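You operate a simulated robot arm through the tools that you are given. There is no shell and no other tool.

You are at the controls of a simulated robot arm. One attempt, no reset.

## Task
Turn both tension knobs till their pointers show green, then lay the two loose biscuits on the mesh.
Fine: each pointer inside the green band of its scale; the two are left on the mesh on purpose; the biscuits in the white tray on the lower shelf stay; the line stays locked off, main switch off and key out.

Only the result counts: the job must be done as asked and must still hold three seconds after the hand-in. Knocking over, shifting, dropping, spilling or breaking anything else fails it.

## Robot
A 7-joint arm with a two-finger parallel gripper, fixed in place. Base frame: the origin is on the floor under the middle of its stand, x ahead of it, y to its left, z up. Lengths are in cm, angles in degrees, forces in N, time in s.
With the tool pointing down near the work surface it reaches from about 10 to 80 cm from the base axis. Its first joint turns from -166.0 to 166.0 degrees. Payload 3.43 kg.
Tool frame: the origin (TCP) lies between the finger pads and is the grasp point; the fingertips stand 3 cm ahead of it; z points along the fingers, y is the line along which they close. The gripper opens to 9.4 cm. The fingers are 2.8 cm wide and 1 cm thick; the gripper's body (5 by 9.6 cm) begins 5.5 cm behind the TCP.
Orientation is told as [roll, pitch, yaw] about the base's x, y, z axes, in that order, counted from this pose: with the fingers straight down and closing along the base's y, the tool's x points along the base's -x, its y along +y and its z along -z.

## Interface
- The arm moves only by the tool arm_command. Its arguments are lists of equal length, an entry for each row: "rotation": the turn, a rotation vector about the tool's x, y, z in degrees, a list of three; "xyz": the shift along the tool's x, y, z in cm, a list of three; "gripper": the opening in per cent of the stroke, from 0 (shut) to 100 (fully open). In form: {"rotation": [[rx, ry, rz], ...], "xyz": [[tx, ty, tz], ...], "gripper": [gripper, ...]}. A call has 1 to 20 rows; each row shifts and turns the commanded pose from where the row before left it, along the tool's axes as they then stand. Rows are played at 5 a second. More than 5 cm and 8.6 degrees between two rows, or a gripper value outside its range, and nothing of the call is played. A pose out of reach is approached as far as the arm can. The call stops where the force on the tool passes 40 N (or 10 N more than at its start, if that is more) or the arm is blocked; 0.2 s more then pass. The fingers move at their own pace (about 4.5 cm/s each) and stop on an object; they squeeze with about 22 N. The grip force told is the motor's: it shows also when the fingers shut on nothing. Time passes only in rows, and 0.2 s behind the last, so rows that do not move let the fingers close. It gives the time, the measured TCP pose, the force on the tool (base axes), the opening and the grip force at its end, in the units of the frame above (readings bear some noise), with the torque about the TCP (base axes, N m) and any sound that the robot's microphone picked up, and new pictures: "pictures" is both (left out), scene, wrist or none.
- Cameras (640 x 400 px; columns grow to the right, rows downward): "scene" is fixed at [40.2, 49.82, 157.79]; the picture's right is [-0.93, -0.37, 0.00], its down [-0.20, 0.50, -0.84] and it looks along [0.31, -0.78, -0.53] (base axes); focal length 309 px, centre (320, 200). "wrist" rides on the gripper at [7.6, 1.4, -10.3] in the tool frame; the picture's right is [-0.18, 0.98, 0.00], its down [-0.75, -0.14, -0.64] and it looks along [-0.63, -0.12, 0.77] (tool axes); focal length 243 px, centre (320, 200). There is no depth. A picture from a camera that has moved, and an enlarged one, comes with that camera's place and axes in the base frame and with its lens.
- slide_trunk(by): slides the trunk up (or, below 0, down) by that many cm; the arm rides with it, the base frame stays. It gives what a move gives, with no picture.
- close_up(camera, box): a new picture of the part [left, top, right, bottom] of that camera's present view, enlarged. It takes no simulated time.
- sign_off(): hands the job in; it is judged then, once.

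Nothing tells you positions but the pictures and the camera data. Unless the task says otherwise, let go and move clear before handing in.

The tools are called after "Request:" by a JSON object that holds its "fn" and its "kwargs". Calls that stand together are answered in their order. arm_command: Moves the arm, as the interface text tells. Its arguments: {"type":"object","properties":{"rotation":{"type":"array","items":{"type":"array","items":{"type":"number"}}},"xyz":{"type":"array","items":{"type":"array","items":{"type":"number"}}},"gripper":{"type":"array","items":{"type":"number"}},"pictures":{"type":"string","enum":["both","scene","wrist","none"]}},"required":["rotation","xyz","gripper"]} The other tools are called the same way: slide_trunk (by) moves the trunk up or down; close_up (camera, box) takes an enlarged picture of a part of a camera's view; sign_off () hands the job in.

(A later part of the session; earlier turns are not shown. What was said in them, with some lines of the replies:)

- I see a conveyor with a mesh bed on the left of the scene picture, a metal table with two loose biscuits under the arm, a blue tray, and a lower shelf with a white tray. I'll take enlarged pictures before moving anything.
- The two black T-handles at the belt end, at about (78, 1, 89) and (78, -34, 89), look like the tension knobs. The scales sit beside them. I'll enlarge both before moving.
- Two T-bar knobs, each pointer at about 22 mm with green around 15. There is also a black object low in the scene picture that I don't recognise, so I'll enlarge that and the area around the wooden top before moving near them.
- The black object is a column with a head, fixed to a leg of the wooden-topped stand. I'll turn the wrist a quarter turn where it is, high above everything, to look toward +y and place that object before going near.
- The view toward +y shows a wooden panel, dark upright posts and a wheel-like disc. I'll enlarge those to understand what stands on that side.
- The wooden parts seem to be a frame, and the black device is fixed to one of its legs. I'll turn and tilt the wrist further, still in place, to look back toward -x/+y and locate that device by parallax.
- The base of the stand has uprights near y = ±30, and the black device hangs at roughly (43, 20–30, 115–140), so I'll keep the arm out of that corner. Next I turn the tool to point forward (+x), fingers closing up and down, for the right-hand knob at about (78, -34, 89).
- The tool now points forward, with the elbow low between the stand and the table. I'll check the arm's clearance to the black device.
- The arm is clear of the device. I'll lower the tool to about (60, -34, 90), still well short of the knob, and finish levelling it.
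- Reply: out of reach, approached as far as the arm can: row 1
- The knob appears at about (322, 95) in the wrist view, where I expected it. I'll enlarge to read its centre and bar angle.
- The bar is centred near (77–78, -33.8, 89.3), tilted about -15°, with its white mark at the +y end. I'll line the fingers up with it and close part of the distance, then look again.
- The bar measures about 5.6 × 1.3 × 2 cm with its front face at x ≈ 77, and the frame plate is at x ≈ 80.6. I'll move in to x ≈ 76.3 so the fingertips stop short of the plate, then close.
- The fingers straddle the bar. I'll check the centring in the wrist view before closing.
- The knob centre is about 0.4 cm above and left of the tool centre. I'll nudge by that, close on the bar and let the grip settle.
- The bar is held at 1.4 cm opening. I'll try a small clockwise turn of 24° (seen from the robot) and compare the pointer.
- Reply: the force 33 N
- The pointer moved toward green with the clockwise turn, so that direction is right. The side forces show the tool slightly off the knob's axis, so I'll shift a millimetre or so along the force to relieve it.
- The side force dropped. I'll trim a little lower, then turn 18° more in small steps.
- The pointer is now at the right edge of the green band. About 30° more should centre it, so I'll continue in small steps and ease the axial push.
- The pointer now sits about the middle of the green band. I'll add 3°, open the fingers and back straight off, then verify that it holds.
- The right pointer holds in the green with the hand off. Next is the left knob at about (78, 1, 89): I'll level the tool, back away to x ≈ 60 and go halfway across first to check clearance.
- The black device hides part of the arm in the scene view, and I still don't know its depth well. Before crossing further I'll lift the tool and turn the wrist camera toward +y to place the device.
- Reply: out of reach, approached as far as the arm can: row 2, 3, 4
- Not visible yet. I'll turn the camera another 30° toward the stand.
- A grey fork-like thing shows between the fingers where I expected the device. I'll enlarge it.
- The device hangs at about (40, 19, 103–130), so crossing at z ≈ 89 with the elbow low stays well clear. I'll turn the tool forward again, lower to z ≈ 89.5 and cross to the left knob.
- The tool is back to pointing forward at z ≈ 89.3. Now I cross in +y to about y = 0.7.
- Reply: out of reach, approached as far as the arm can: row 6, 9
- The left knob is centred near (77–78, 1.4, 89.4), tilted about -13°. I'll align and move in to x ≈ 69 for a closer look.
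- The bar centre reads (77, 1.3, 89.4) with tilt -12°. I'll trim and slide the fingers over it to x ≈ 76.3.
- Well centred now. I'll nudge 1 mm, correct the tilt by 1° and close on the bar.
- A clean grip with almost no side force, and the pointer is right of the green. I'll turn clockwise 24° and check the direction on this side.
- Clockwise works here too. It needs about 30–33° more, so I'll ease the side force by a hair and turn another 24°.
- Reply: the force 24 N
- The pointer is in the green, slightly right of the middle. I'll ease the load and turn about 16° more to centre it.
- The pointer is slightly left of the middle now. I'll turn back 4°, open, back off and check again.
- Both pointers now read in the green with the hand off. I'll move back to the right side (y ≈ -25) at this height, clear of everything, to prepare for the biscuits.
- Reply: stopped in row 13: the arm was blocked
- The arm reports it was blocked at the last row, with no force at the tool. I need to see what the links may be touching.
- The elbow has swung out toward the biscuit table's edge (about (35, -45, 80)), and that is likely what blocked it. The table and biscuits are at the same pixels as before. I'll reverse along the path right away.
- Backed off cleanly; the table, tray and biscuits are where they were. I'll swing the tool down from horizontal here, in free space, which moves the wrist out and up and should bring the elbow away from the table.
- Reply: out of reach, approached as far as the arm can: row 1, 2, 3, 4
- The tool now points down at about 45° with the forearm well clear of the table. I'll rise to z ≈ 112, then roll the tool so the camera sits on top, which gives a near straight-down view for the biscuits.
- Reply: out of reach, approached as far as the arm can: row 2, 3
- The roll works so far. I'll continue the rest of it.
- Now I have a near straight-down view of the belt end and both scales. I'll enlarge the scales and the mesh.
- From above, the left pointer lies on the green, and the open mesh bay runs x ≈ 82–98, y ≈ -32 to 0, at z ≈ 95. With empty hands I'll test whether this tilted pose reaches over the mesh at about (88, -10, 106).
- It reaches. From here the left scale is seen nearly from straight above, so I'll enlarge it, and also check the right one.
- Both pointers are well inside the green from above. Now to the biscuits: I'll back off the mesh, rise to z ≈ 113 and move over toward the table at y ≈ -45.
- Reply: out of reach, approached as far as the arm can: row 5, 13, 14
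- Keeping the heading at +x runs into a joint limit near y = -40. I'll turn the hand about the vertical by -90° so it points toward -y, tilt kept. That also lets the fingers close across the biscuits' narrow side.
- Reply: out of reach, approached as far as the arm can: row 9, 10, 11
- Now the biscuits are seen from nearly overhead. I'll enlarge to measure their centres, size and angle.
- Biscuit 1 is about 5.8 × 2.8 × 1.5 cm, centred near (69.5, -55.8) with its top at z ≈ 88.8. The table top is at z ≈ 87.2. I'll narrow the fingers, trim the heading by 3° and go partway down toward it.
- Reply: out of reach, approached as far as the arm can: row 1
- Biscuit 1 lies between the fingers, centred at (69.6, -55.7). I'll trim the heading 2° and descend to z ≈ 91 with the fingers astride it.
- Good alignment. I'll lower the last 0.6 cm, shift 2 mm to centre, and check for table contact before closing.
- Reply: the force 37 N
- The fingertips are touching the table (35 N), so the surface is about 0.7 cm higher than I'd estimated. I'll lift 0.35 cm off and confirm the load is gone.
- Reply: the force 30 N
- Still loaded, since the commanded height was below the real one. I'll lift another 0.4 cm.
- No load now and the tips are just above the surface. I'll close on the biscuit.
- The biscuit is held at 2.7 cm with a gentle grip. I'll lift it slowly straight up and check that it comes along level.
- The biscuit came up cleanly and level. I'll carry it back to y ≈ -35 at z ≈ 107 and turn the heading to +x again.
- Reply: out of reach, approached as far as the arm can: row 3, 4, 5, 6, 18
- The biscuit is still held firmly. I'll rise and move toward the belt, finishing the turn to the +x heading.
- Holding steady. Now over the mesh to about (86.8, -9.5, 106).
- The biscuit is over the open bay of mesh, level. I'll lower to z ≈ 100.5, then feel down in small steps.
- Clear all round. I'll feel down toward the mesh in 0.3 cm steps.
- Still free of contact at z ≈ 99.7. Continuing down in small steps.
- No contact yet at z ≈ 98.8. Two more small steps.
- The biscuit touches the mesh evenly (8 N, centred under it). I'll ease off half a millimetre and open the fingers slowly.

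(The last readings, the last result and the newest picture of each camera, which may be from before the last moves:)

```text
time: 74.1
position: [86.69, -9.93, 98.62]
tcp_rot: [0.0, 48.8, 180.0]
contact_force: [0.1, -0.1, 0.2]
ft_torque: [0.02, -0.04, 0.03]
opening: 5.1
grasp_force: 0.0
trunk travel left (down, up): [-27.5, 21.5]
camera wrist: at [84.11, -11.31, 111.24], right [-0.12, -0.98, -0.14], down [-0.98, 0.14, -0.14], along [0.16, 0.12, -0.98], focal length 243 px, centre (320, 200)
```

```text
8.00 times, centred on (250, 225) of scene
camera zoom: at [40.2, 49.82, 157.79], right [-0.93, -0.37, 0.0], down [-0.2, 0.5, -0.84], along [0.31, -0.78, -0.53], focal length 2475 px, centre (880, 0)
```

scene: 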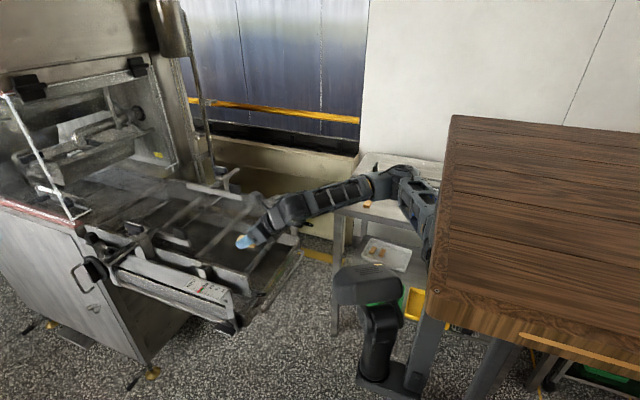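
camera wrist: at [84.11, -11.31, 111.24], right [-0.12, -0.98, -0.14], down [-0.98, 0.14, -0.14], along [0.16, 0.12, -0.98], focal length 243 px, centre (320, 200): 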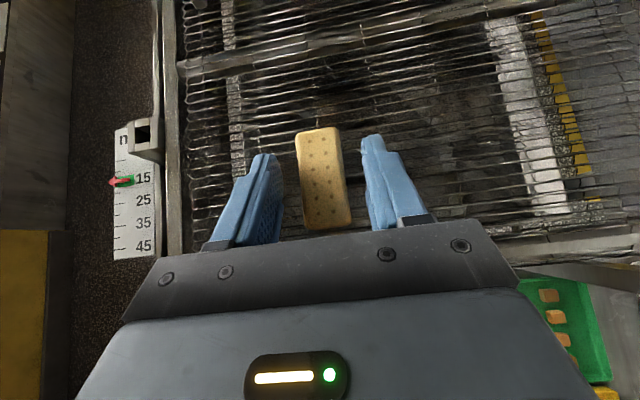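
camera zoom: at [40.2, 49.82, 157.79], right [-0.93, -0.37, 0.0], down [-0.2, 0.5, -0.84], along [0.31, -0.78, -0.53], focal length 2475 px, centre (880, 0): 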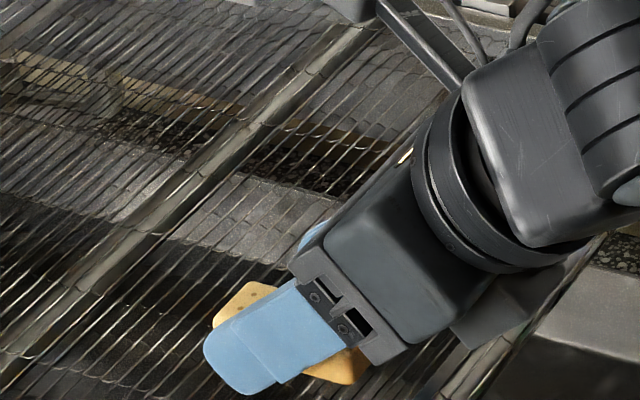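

Biscuit 1 lies on the mesh. I'll lift straight off it and retrace toward the table for biscuit 2, at about (61, -56.5).

Request:
{"fn": "arm_command", "kwargs": {"rotation": [[0, 0, 0], [0, 0, 0], [0, 0, 0], [0, 0, 0], [0, 0, 0], [0, 0, 0], [0, 0, 0], [0, 0, 0], [0, 0, 0], [0, 0, 0], [0, 0, 0], [0, 0, 0], [0, 0, 0]], "xyz": [[0.4, 0, -0.35], [1.2, 0, -1.05], [1.8, 0, -1.58], [1.9, 0, -1.67], [0, 0, 0], [-1, 2.74, -1.82], [-1, 2.74, -1.82], [-1, 2.74, -1.82], [-1, 2.74, -1.82], [-1, 2.74, -1.82], [-1, 2.74, -1.82], [-1, 2.74, -1.82], [-1, 2.74, -1.82]], "gripper": [54, 54, 54, 54, 54, 54, 54, 54, 54, 54, 54, 54, 54]}}

Request:
{"fn": "close_up", "kwargs": {"camera": "scene", "box": [190, 180, 310, 280]}}

```text
time: 76.9
position: [70.68, -32.07, 109.34]
tcp_rot: [0.0, 48.7, 180.0]
contact_force: [-0.4, 0.1, 0.7]
ft_torque: [0.0, -0.02, 0.03]
opening: 5.09
grasp_force: 0.0
trunk travel left (down, up): [-27.5, 21.5]
camera wrist: at [67.94, -33.61, 121.82], right [-0.12, -0.98, -0.14], down [-0.98, 0.14, -0.14], along [0.16, 0.12, -0.98], focal length 243 px, centre (320, 200)
```

scene: 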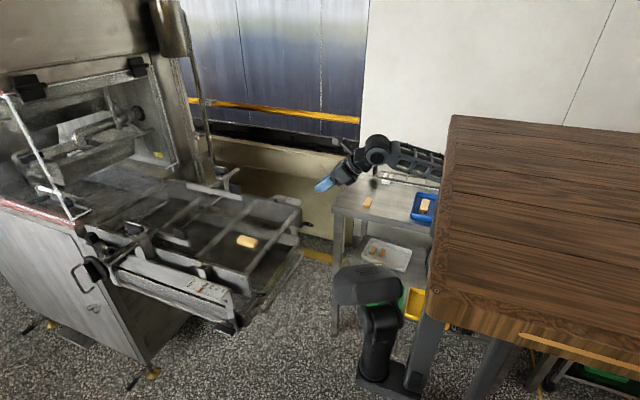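
wrist: 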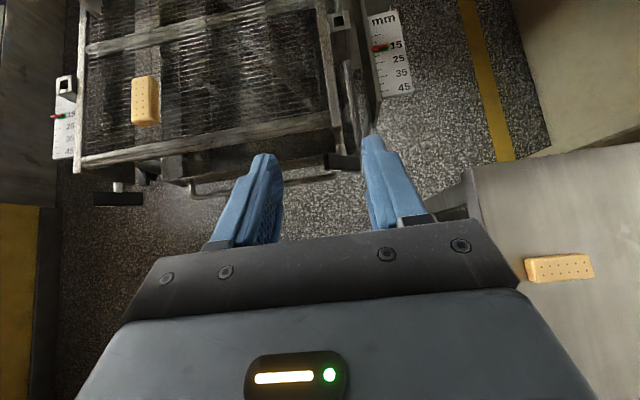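

```text
4.00 times, centred on (250, 230) of scene
camera zoom: at [40.2, 49.82, 157.79], right [-0.93, -0.37, 0.0], down [-0.2, 0.5, -0.84], along [0.31, -0.78, -0.53], focal length 1238 px, centre (600, 80)
```

zoom: 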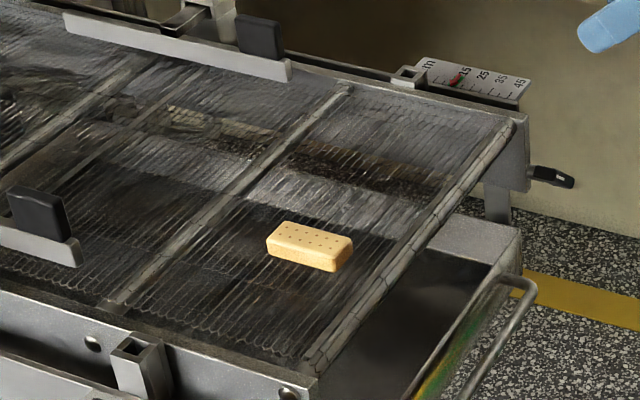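

Biscuit 1 lies flat, pointers and trays unchanged. I'll turn the hand toward -y again for biscuit 2.

Request:
{"fn": "arm_command", "kwargs": {"rotation": [[-5.82, 0, 5.12], [-5.82, 0, 5.12], [-5.82, 0, 5.12], [-5.82, 0, 5.12], [-5.82, 0, 5.12], [-5.82, 0, 5.12], [-5.82, 0, 5.12], [-5.82, 0, 5.12], [-5.82, 0, 5.12], [-5.82, 0, 5.12], [-5.82, 0, 5.12]], "xyz": [[0, 0, 0], [0, 0, 0], [0, 0, 0], [0, 0, 0], [0, 0, 0], [0, 0, 0], [0, 0, 0], [0, 0, 0], [0, 0, 0], [0, 0, 0], [0, 0, 0]], "gripper": [60, 60, 60, 60, 60, 60, 60, 60, 60, 60, 60], "pictures": "none"}}

```text
time: 79.3
position: [71.85, -39.47, 103.09]
tcp_rot: [-0.4, 48.6, 94.5]
contact_force: [-0.4, 1.2, 0.4]
ft_torque: [0.03, -0.01, 0.02]
opening: 5.62
grasp_force: 0.0
out of reach, approached as far as the arm can: row 9, 10, 11
trunk travel left (down, up): [-27.5, 21.5]
```

Heading set. Now to a point above biscuit 2.

Request:
{"fn": "arm_command", "kwargs": {"rotation": [[0, 0, 0], [0, 0, 0], [0, 0, 0], [0, 0, 0], [0, 0, 0]], "xyz": [[1.13, 2.32, 2.5], [1.13, 2.32, 2.5], [1.13, 2.32, 2.5], [1.13, 2.32, 2.5], [1.13, 2.32, 2.5]], "gripper": [60, 60, 60, 60, 60]}}

Request:
{"fn": "close_up", "kwargs": {"camera": "wrist", "box": [220, 80, 440, 230]}}

```text
time: 80.5
position: [61.27, -53.42, 99.62]
tcp_rot: [0.0, 48.7, 94.7]
contact_force: [-0.2, 0.5, 0.4]
ft_torque: [-0.01, -0.01, -0.02]
opening: 5.62
grasp_force: 0.1
trunk travel left (down, up): [-27.5, 21.5]
camera wrist: at [59.69, -50.95, 112.07], right [-0.99, 0.04, -0.14], down [0.06, 0.99, -0.14], along [0.13, -0.15, -0.98], focal length 243 px, centre (320, 200)
```

scene: 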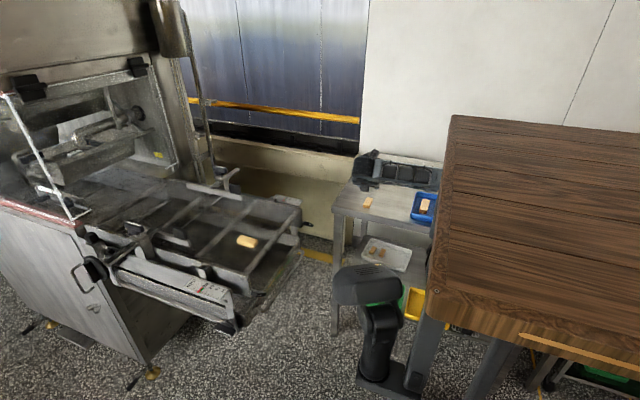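
wrist: 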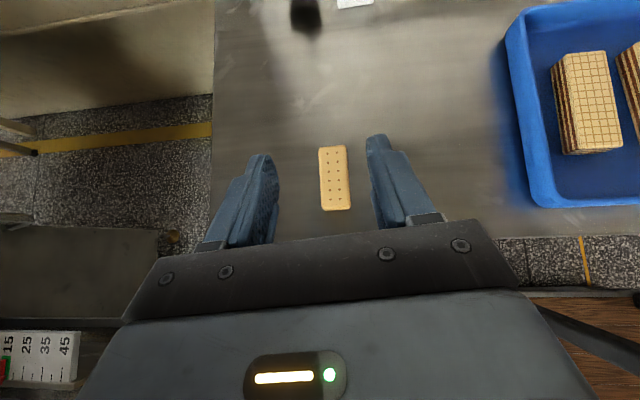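

```text
2.67 times, centred on (330, 155) of wrist
camera zoom: at [59.69, -50.95, 112.07], right [-0.99, 0.04, -0.14], down [0.06, 0.99, -0.14], along [0.13, -0.15, -0.98], focal length 647 px, centre (293, 320)
```

zoom: 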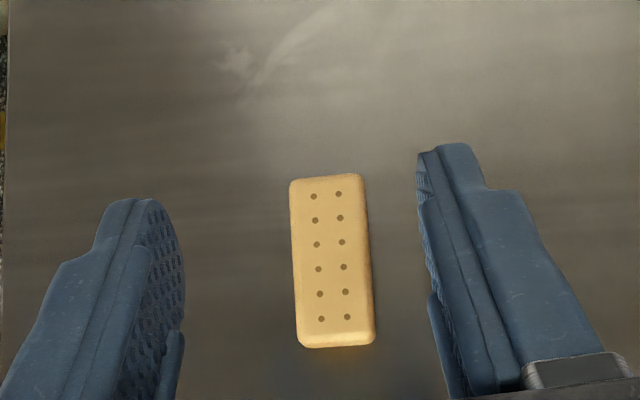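

Biscuit 2 is centred at (61.2, -56.6) and nearly in line with the fingers. I'll trim 2° and descend to z ≈ 92.2.

Request:
{"fn": "arm_command", "kwargs": {"rotation": [[-1.5, 0, 1.32], [0, 0, 0], [0, 0, 0], [0, 0, 0], [0, 0, 0]], "xyz": [[0, 0, 0], [-1.055, 0.05, 1.6], [-1.055, 0.05, 1.6], [-1.055, 0.05, 1.6], [-1.055, 0.05, 1.6]], "gripper": [60, 60, 60, 60, 60], "pictures": "wrist"}}

Request:
{"fn": "close_up", "kwargs": {"camera": "wrist", "box": [220, 80, 440, 230]}}

```text
time: 81.7
position: [61.13, -55.57, 91.87]
tcp_rot: [-0.1, 48.7, 92.6]
contact_force: [0.2, 1.0, -0.3]
ft_torque: [0.01, 0.01, 0.0]
opening: 5.64
grasp_force: 0.1
trunk travel left (down, up): [-27.5, 21.5]
camera wrist: at [59.62, -53.04, 104.34], right [-0.99, 0.08, -0.14], down [0.1, 0.99, -0.14], along [0.13, -0.15, -0.98], focal length 243 px, centre (320, 200)
```

wrist: 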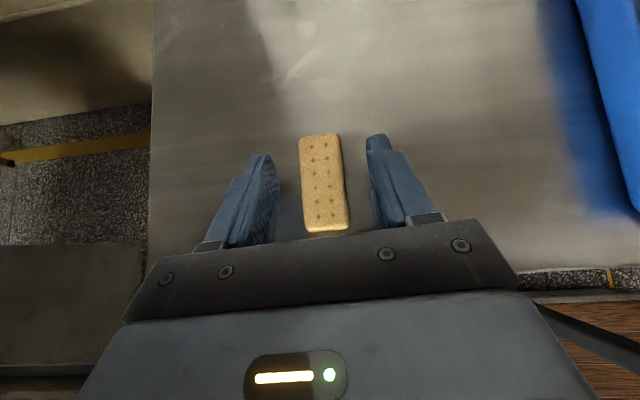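

```text
2.67 times, centred on (330, 155) of wrist
camera zoom: at [59.62, -53.04, 104.34], right [-0.99, 0.08, -0.14], down [0.1, 0.99, -0.14], along [0.13, -0.15, -0.98], focal length 647 px, centre (293, 320)
```

zoom: 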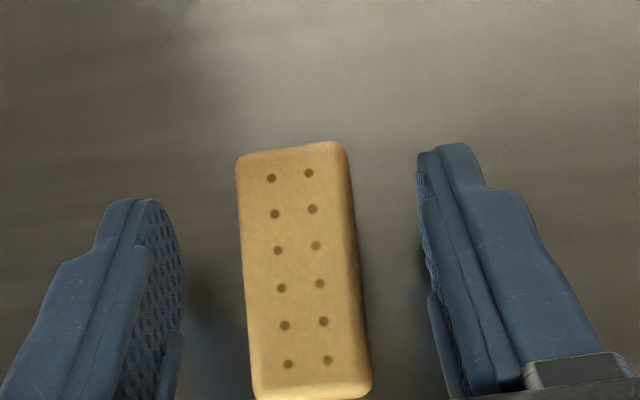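

Centred. A last 0.4 cm down, checking for contact.

Request:
{"fn": "arm_command", "kwargs": {"rotation": [[0, 0, 0], [0, 0, 0], [0, 0, 0]], "xyz": [[-0.15, 0, 0.132], [-0.12, 0, 0.106], [0, 0, 0]], "gripper": [60, 60, 60], "pictures": "none"}}

```text
time: 82.5
position: [61.26, -55.46, 91.6]
tcp_rot: [-0.1, 48.7, 92.6]
contact_force: [0.0, 0.9, -0.8]
ft_torque: [-0.01, -0.02, 0.0]
opening: 5.65
grasp_force: 0.0
trunk travel left (down, up): [-27.5, 21.5]
```

No contact yet; one more millimetre or two, then close.

Request:
{"fn": "arm_command", "kwargs": {"rotation": [[0, 0, 0], [0, 0, 0], [0, 0, 0], [0, 0, 0], [0, 0, 0], [0, 0, 0]], "xyz": [[-0.11, 0, 0.1], [0, 0, 0], [0, 0, 0], [0, 0, 0], [0, 0, 0], [0, 0, 0]], "gripper": [60, 45, 35, 25, 20, 20]}}

Request:
{"fn": "close_up", "kwargs": {"camera": "wrist", "box": [220, 80, 440, 230]}}

```text
time: 83.9
position: [61.26, -55.51, 91.27]
tcp_rot: [-0.1, 48.6, 92.7]
contact_force: [-0.3, -0.4, -0.1]
ft_torque: [0.01, 0.02, 0.01]
opening: 2.69
grasp_force: 13.8
trunk travel left (down, up): [-27.5, 21.5]
camera wrist: at [59.63, -52.97, 103.82], right [-0.99, 0.08, -0.14], down [0.1, 0.99, -0.14], along [0.13, -0.15, -0.98], focal length 243 px, centre (320, 200)
```

scene: 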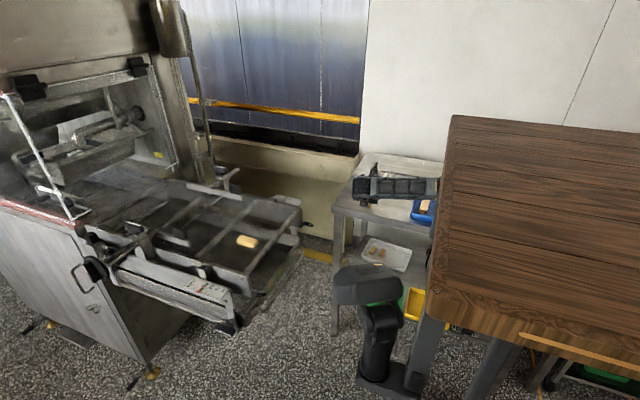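
wrist: 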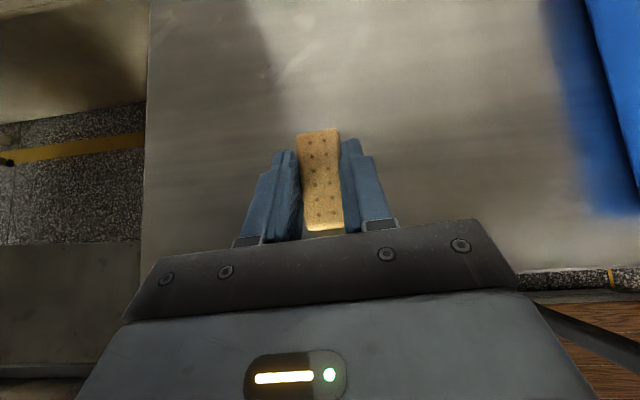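

```text
2.67 times, centred on (330, 155) of wrist
camera zoom: at [59.63, -52.97, 103.82], right [-0.99, 0.08, -0.14], down [0.1, 0.99, -0.14], along [0.13, -0.15, -0.98], focal length 647 px, centre (293, 320)
```

zoom: 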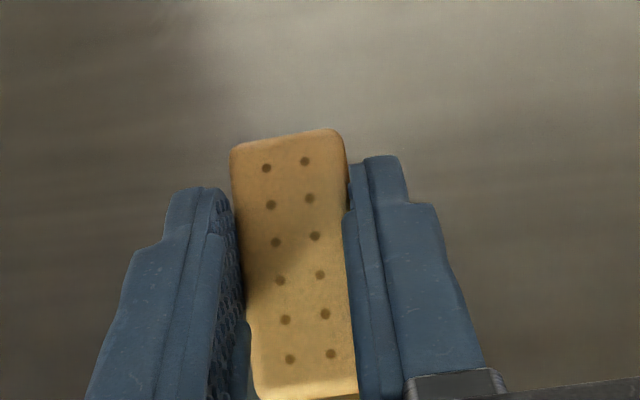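

Biscuit 2 is held just like the first. I'll lift it straight up slowly, then retrace the way out.

Request:
{"fn": "arm_command", "kwargs": {"rotation": [[0, 0, 0], [0, 0, 0], [0, 0, 0], [0, 0, 0], [0, 0, 0], [0, 0, 0], [0, 0, 0], [0, 0, 0], [0, 0, 0], [0, 0, 0]], "xyz": [[0.6, 0, -0.53], [1, 0, -0.88], [1.5, 0, -1.32], [1.5, 0, -1.32], [1.5, 0, -1.32], [-1.13, -2.32, -2.5], [-1.13, -2.32, -2.5], [-1.13, -2.32, -2.5], [-1.13, -2.32, -2.5], [-1.13, -2.32, -2.5]], "gripper": [20, 20, 20, 20, 20, 20, 20, 20, 20, 20]}}

```text
time: 86.1
position: [72.28, -41.92, 103.63]
tcp_rot: [-0.1, 48.6, 92.6]
contact_force: [-0.6, -0.1, 0.8]
ft_torque: [0.01, -0.01, 0.01]
opening: 2.67
grasp_force: 14.0
trunk travel left (down, up): [-27.5, 21.5]
camera wrist: at [70.82, -39.34, 116.14], right [-0.99, 0.08, -0.14], down [0.1, 0.99, -0.14], along [0.13, -0.15, -0.98], focal length 243 px, centre (320, 200)
```

scene: 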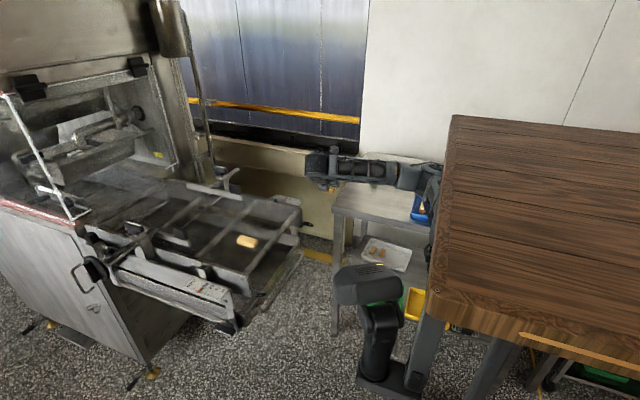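
wrist: 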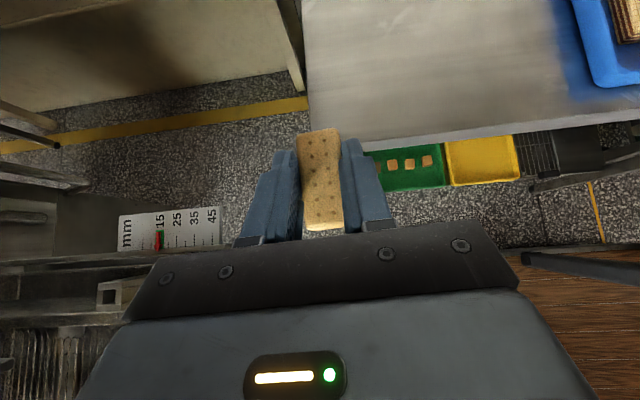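

Held and clear of the right scale. Now I turn the heading back to +x.

Request:
{"fn": "arm_command", "kwargs": {"rotation": [[5.97, 0, -5.24], [5.97, 0, -5.24], [5.97, 0, -5.24], [5.97, 0, -5.24], [5.97, 0, -5.24], [5.97, 0, -5.24], [5.97, 0, -5.24], [5.97, 0, -5.24], [5.97, 0, -5.24], [5.97, 0, -5.24], [5.97, 0, -5.24]], "xyz": [[0, 0, 0], [0, 0, 0], [0, 0, 0], [0, 0, 0], [0, 0, 0], [0, 0, 0], [0, 0, 0], [0, 0, 0], [0, 0, 0], [0, 0, 0], [0, 0, 0]], "gripper": [20, 20, 20, 20, 20, 20, 20, 20, 20, 20, 20], "pictures": "none"}}

```text
time: 88.5
position: [72.23, -41.83, 103.41]
tcp_rot: [-0.2, 48.8, 176.1]
contact_force: [-0.5, -0.2, 0.2]
ft_torque: [0.0, 0.02, -0.02]
opening: 2.68
grasp_force: 14.3
out of reach, approached as far as the arm can: row 11
trunk travel left (down, up): [-27.5, 21.5]
```

I'll rise toward the belt, finish squaring the heading, and go above the second spot at about (86.8, -20.5, 106).

Request:
{"fn": "arm_command", "kwargs": {"rotation": [[0, 0, 0], [0, 0, 0], [0, 0, 0], [2.93, 0, -2.57], [0, 0, 0], [0, 0, 0], [0, 0, 0], [0, 0, 0], [0, 0, 0], [0, 0, 0]], "xyz": [[0.97, -3.22, -1.92], [0.97, -3.22, -1.92], [0.97, -3.22, -1.92], [0, 0, 0], [1.37, -1.92, 2.42], [1.37, -1.92, 2.42], [1.37, -1.92, 2.42], [1.37, -1.92, 2.42], [1.37, -1.92, 2.42], [1.37, -1.92, 2.42]], "gripper": [20, 20, 20, 20, 20, 20, 20, 20, 20, 20]}}

Request:
{"fn": "close_up", "kwargs": {"camera": "wrist", "box": [180, 60, 460, 240]}}

```text
time: 90.7
position: [86.92, -20.61, 105.99]
tcp_rot: [-0.1, 48.8, 179.8]
contact_force: [0.4, -0.7, 0.1]
ft_torque: [0.02, 0.01, 0.01]
opening: 2.66
grasp_force: 14.0
trunk travel left (down, up): [-27.5, 21.5]
camera wrist: at [84.26, -21.92, 118.49], right [-0.12, -0.98, -0.14], down [-0.98, 0.14, -0.14], along [0.16, 0.12, -0.98], focal length 243 px, centre (320, 200)
```

scene: 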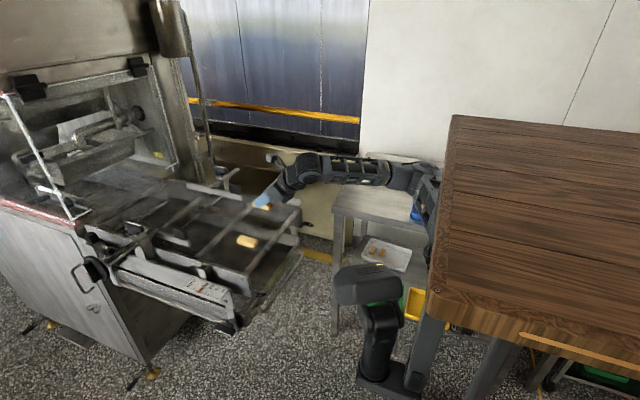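
wrist: 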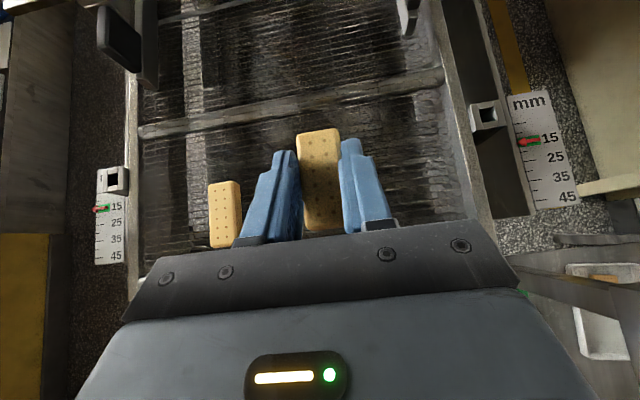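

```text
2.22 times, centred on (320, 150) of wrist
camera zoom: at [84.26, -21.92, 118.49], right [-0.12, -0.98, -0.14], down [-0.98, 0.14, -0.14], along [0.16, 0.12, -0.98], focal length 539 px, centre (320, 311)
```

zoom: 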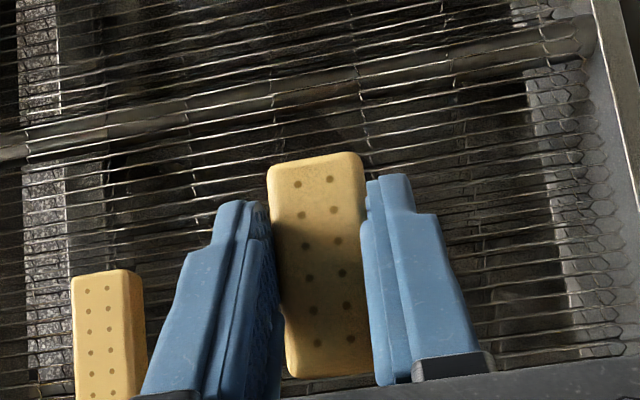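

Well clear of biscuit 1. Lowering to z ≈ 99.6 first, then feeling down as before.

Request:
{"fn": "arm_command", "kwargs": {"rotation": [[0, 0, 0], [0, 0, 0], [0, 0, 0], [0, 0, 0], [0, 0, 0], [0, 0, 0]], "xyz": [[-1.1, 0, 0.97], [-1.1, 0, 0.97], [-1.1, 0, 0.97], [-0.8, 0, 0.7], [-0.4, 0, 0.35], [-0.3, 0, 0.264]], "gripper": [20, 20, 20, 20, 20, 20], "pictures": "none"}}

```text
time: 92.1
position: [86.61, -20.66, 99.51]
tcp_rot: [-0.2, 48.8, 179.8]
contact_force: [0.3, -1.5, -0.6]
ft_torque: [-0.03, 0.02, 0.02]
opening: 2.68
grasp_force: 13.9
trunk travel left (down, up): [-27.5, 21.5]
```

Request:
{"fn": "arm_command", "kwargs": {"rotation": [[0, 0, 0], [0, 0, 0], [0, 0, 0]], "xyz": [[-0.15, 0, 0.132], [-0.15, 0, 0.132], [-0.1, 0, 0.088]], "gripper": [20, 20, 20], "pictures": "none"}}

```text
time: 92.9
position: [86.65, -20.58, 98.86]
tcp_rot: [-0.1, 48.7, 179.9]
contact_force: [0.7, -0.1, -0.3]
ft_torque: [-0.01, -0.01, -0.01]
opening: 2.68
grasp_force: 13.9
trunk travel left (down, up): [-27.5, 21.5]
```

Still free at z ≈ 98.9. Contact came near 98.7 last time, so two very small steps.

Request:
{"fn": "arm_command", "kwargs": {"rotation": [[0, 0, 0], [0, 0, 0]], "xyz": [[-0.1, 0, 0.088], [-0.08, 0, 0.07]], "gripper": [20, 20], "pictures": "none"}}

```text
time: 93.5
position: [86.79, -20.58, 98.89]
tcp_rot: [-0.1, 48.8, 179.9]
contact_force: [-0.4, 0.5, 1.0]
ft_torque: [-0.04, -0.03, 0.01]
opening: 2.67
grasp_force: 13.7
trunk travel left (down, up): [-27.5, 21.5]
```

Request:
{"fn": "arm_command", "kwargs": {"rotation": [[0, 0, 0]], "xyz": [[-0.09, 0, 0.08]], "gripper": [20], "pictures": "none"}}

```text
time: 93.9
position: [86.81, -20.45, 98.78]
tcp_rot: [-0.1, 48.8, 179.9]
contact_force: [-1.3, -1.7, 5.5]
ft_torque: [-0.05, 0.05, -0.01]
opening: 2.7
grasp_force: 14.1
trunk travel left (down, up): [-27.5, 21.5]
```

The biscuit touches the mesh lightly (5.5 N). I'll open slowly.

Request:
{"fn": "arm_command", "kwargs": {"rotation": [[0, 0, 0], [0, 0, 0], [0, 0, 0], [0, 0, 0], [0, 0, 0]], "xyz": [[0.03, 0, -0.026], [0, 0, 0], [0, 0, 0], [0, 0, 0], [0, 0, 0]], "gripper": [20, 29, 34, 44, 54]}}

Request:
{"fn": "close_up", "kwargs": {"camera": "wrist", "box": [180, 60, 460, 240]}}

```text
time: 95.1
position: [86.72, -20.4, 98.72]
tcp_rot: [0.0, 48.8, 179.9]
contact_force: [0.3, 0.2, -0.7]
ft_torque: [0.03, 0.03, 0.01]
opening: 5.06
grasp_force: 0.0
trunk travel left (down, up): [-27.5, 21.5]
camera wrist: at [84.13, -21.94, 111.29], right [-0.12, -0.98, -0.14], down [-0.98, 0.14, -0.14], along [0.16, 0.12, -0.98], focal length 243 px, centre (320, 200)
```

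scene: 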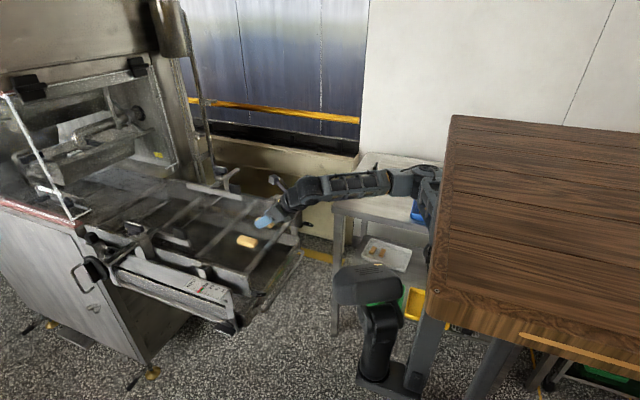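
wrist: 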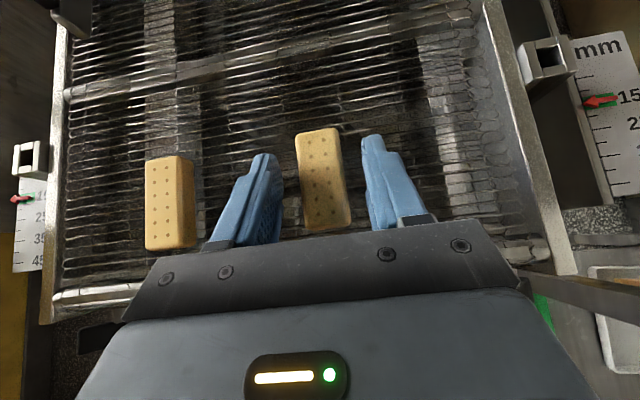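

```text
2.22 times, centred on (320, 150) of wrist
camera zoom: at [84.13, -21.94, 111.29], right [-0.12, -0.98, -0.14], down [-0.98, 0.14, -0.14], along [0.16, 0.12, -0.98], focal length 539 px, centre (320, 311)
```

zoom: 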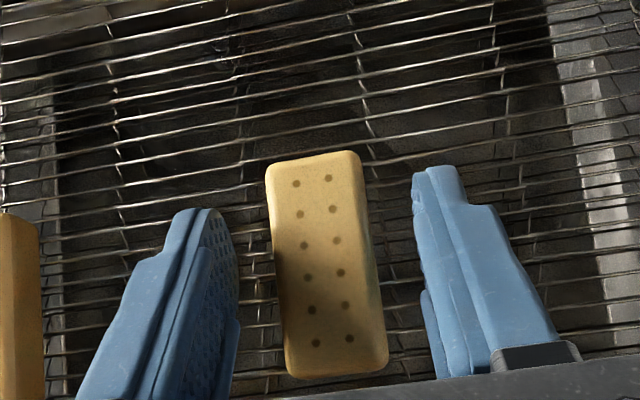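

Both biscuits are on the mesh. I'll lift straight off and move clear, then check the whole scene.

Request:
{"fn": "arm_command", "kwargs": {"rotation": [[0, 0, 0], [0, 0, 0], [0, 0, 0], [0, 0, 0], [0, 0, 0], [0, 0, 0], [0, 0, 0], [0, 0, 0], [0, 0, 0], [0, 0, 0]], "xyz": [[0.4, 0, -0.35], [1.2, 0, -1.05], [1.8, 0, -1.58], [1.9, 0, -1.67], [-1.37, 1.92, -2.42], [-1.37, 1.92, -2.42], [-1.37, 1.92, -2.42], [-1.37, 1.92, -2.42], [-1.37, 1.92, -2.42], [-1.37, 1.92, -2.42]], "gripper": [54, 54, 54, 54, 54, 54, 54, 54, 54, 54]}}

Request:
{"fn": "close_up", "kwargs": {"camera": "scene", "box": [190, 180, 310, 280]}}

Request:
{"fn": "close_up", "kwargs": {"camera": "scene", "box": [195, 275, 235, 307]}}

Request:
{"fn": "close_up", "kwargs": {"camera": "scene", "box": [270, 185, 305, 212]}}

Request:
{"fn": "close_up", "kwargs": {"camera": "scene", "box": [310, 150, 450, 290]}}

Request:
{"fn": "close_up", "kwargs": {"camera": "wrist", "box": [0, 0, 480, 220]}}

```text
time: 97.3
position: [70.35, -32.04, 109.37]
tcp_rot: [-0.1, 48.8, 180.0]
contact_force: [0.6, -0.1, -0.3]
ft_torque: [0.0, -0.01, 0.0]
opening: 5.1
grasp_force: 0.1
trunk travel left (down, up): [-27.5, 21.5]
camera wrist: at [67.76, -33.51, 121.94], right [-0.12, -0.98, -0.14], down [-0.98, 0.14, -0.14], along [0.16, 0.12, -0.98], focal length 243 px, centre (320, 200)
```

scene: 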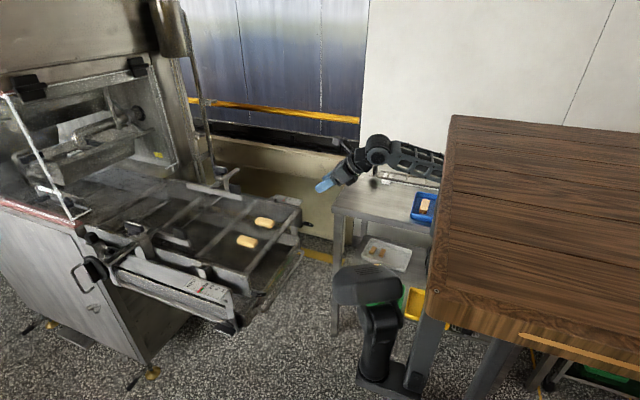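
wrist: 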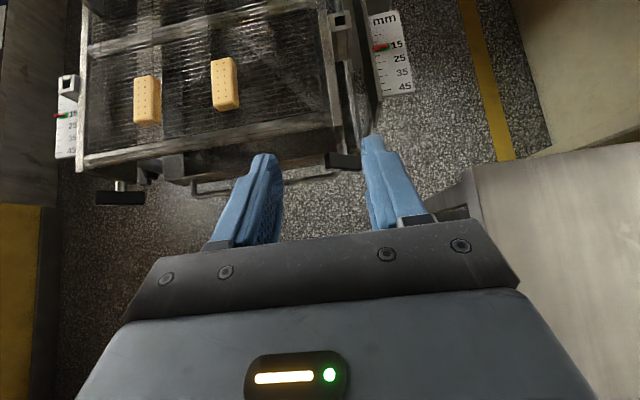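

```text
4.00 times, centred on (250, 230) of scene
camera zoom: at [40.2, 49.82, 157.79], right [-0.93, -0.37, 0.0], down [-0.2, 0.5, -0.84], along [0.31, -0.78, -0.53], focal length 1238 px, centre (600, 80)
```

zoom: 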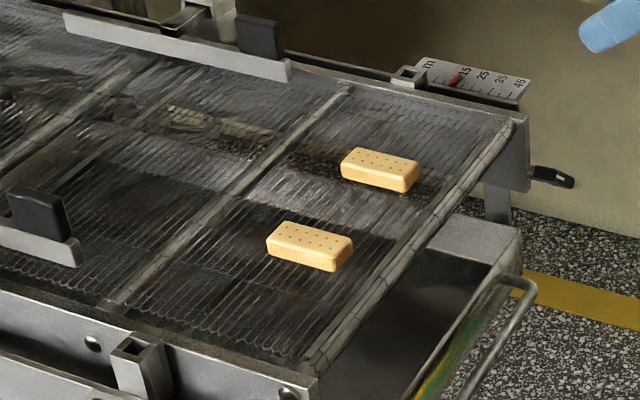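

```text
12.50 times, centred on (215, 291) of scene
camera zoom: at [40.2, 49.82, 157.79], right [-0.93, -0.37, 0.0], down [-0.2, 0.5, -0.84], along [0.31, -0.78, -0.53], focal length 3868 px, centre (1632, -938)
```

zoom: 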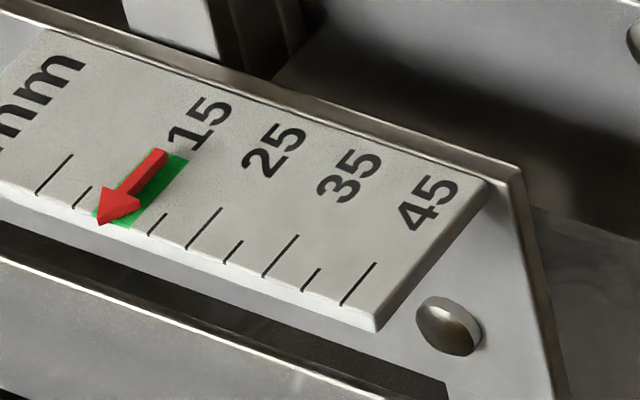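

```text
14.81 times, centred on (288, 198) of scene
camera zoom: at [40.2, 49.82, 157.79], right [-0.93, -0.37, 0.0], down [-0.2, 0.5, -0.84], along [0.31, -0.78, -0.53], focal length 4584 px, centre (802, 222)
```

zoom: 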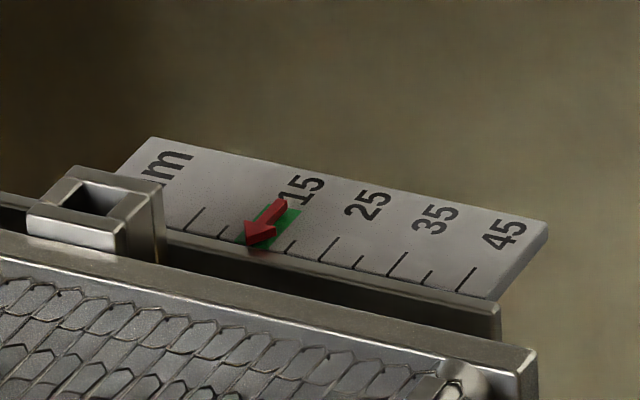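

```text
2.86 times, centred on (380, 220) of scene
camera zoom: at [40.2, 49.82, 157.79], right [-0.93, -0.37, 0.0], down [-0.2, 0.5, -0.84], along [0.31, -0.78, -0.53], focal length 884 px, centre (149, 143)
```

zoom: 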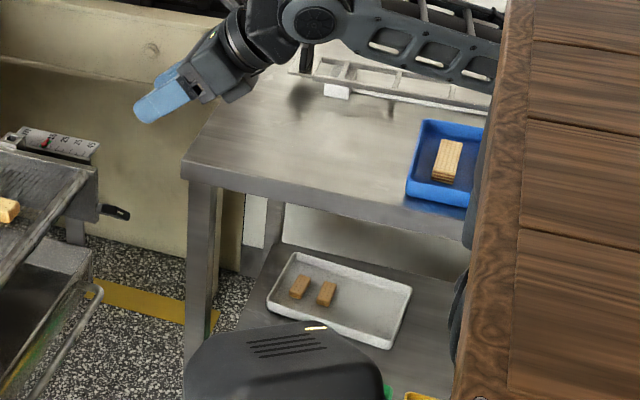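

```text
1.33 times, centred on (240, 110) of wrist
camera zoom: at [67.76, -33.51, 121.94], right [-0.12, -0.98, -0.14], down [-0.98, 0.14, -0.14], along [0.16, 0.12, -0.98], focal length 324 px, centre (427, 320)
```

zoom: 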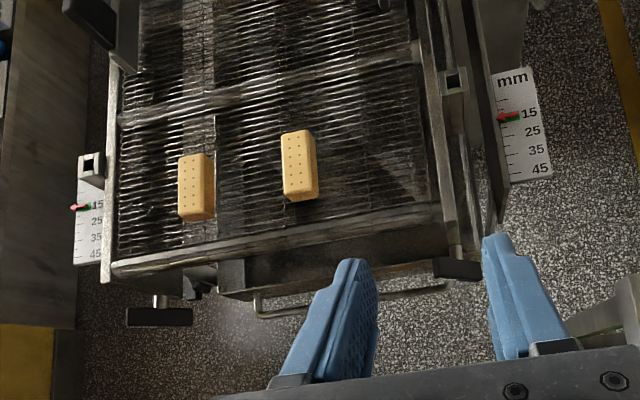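

Both pointers sit inside the green, the two loose biscuits lie flat on the mesh, and the white tray's biscuits and everything else look unchanged. I didn't touch the main switch, key or lock-off. The hand is empty and clear, so I'm handing in.

Request:
{"fn": "sign_off", "kwargs": {}}

```text
The job is handed in.
```

Both tension knobs are set with their pointers inside the green, and the two loose biscuits are lying flat on the mesh. I handed the job in with the hand empty and clear; no verdict has come back yet.

- **Knobs:** I turned each one clockwise. Both pointers were still in the green in the last pictures before hand-in.
- **Biscuits:** They sit side by side near the front edge of the mesh, about 10 cm apart. The ones in the white tray were not touched.
- **Lock-off:** I did not touch the main switch, key or lock-off. I didn't check them in the pictures either.
- **Contacts on the way:** The arm was blocked once, with its elbow near the edge of the biscuit table. The fingertips also pressed on that table at about 35 N before the first pick-up. Pictures after each showed nothing had moved.
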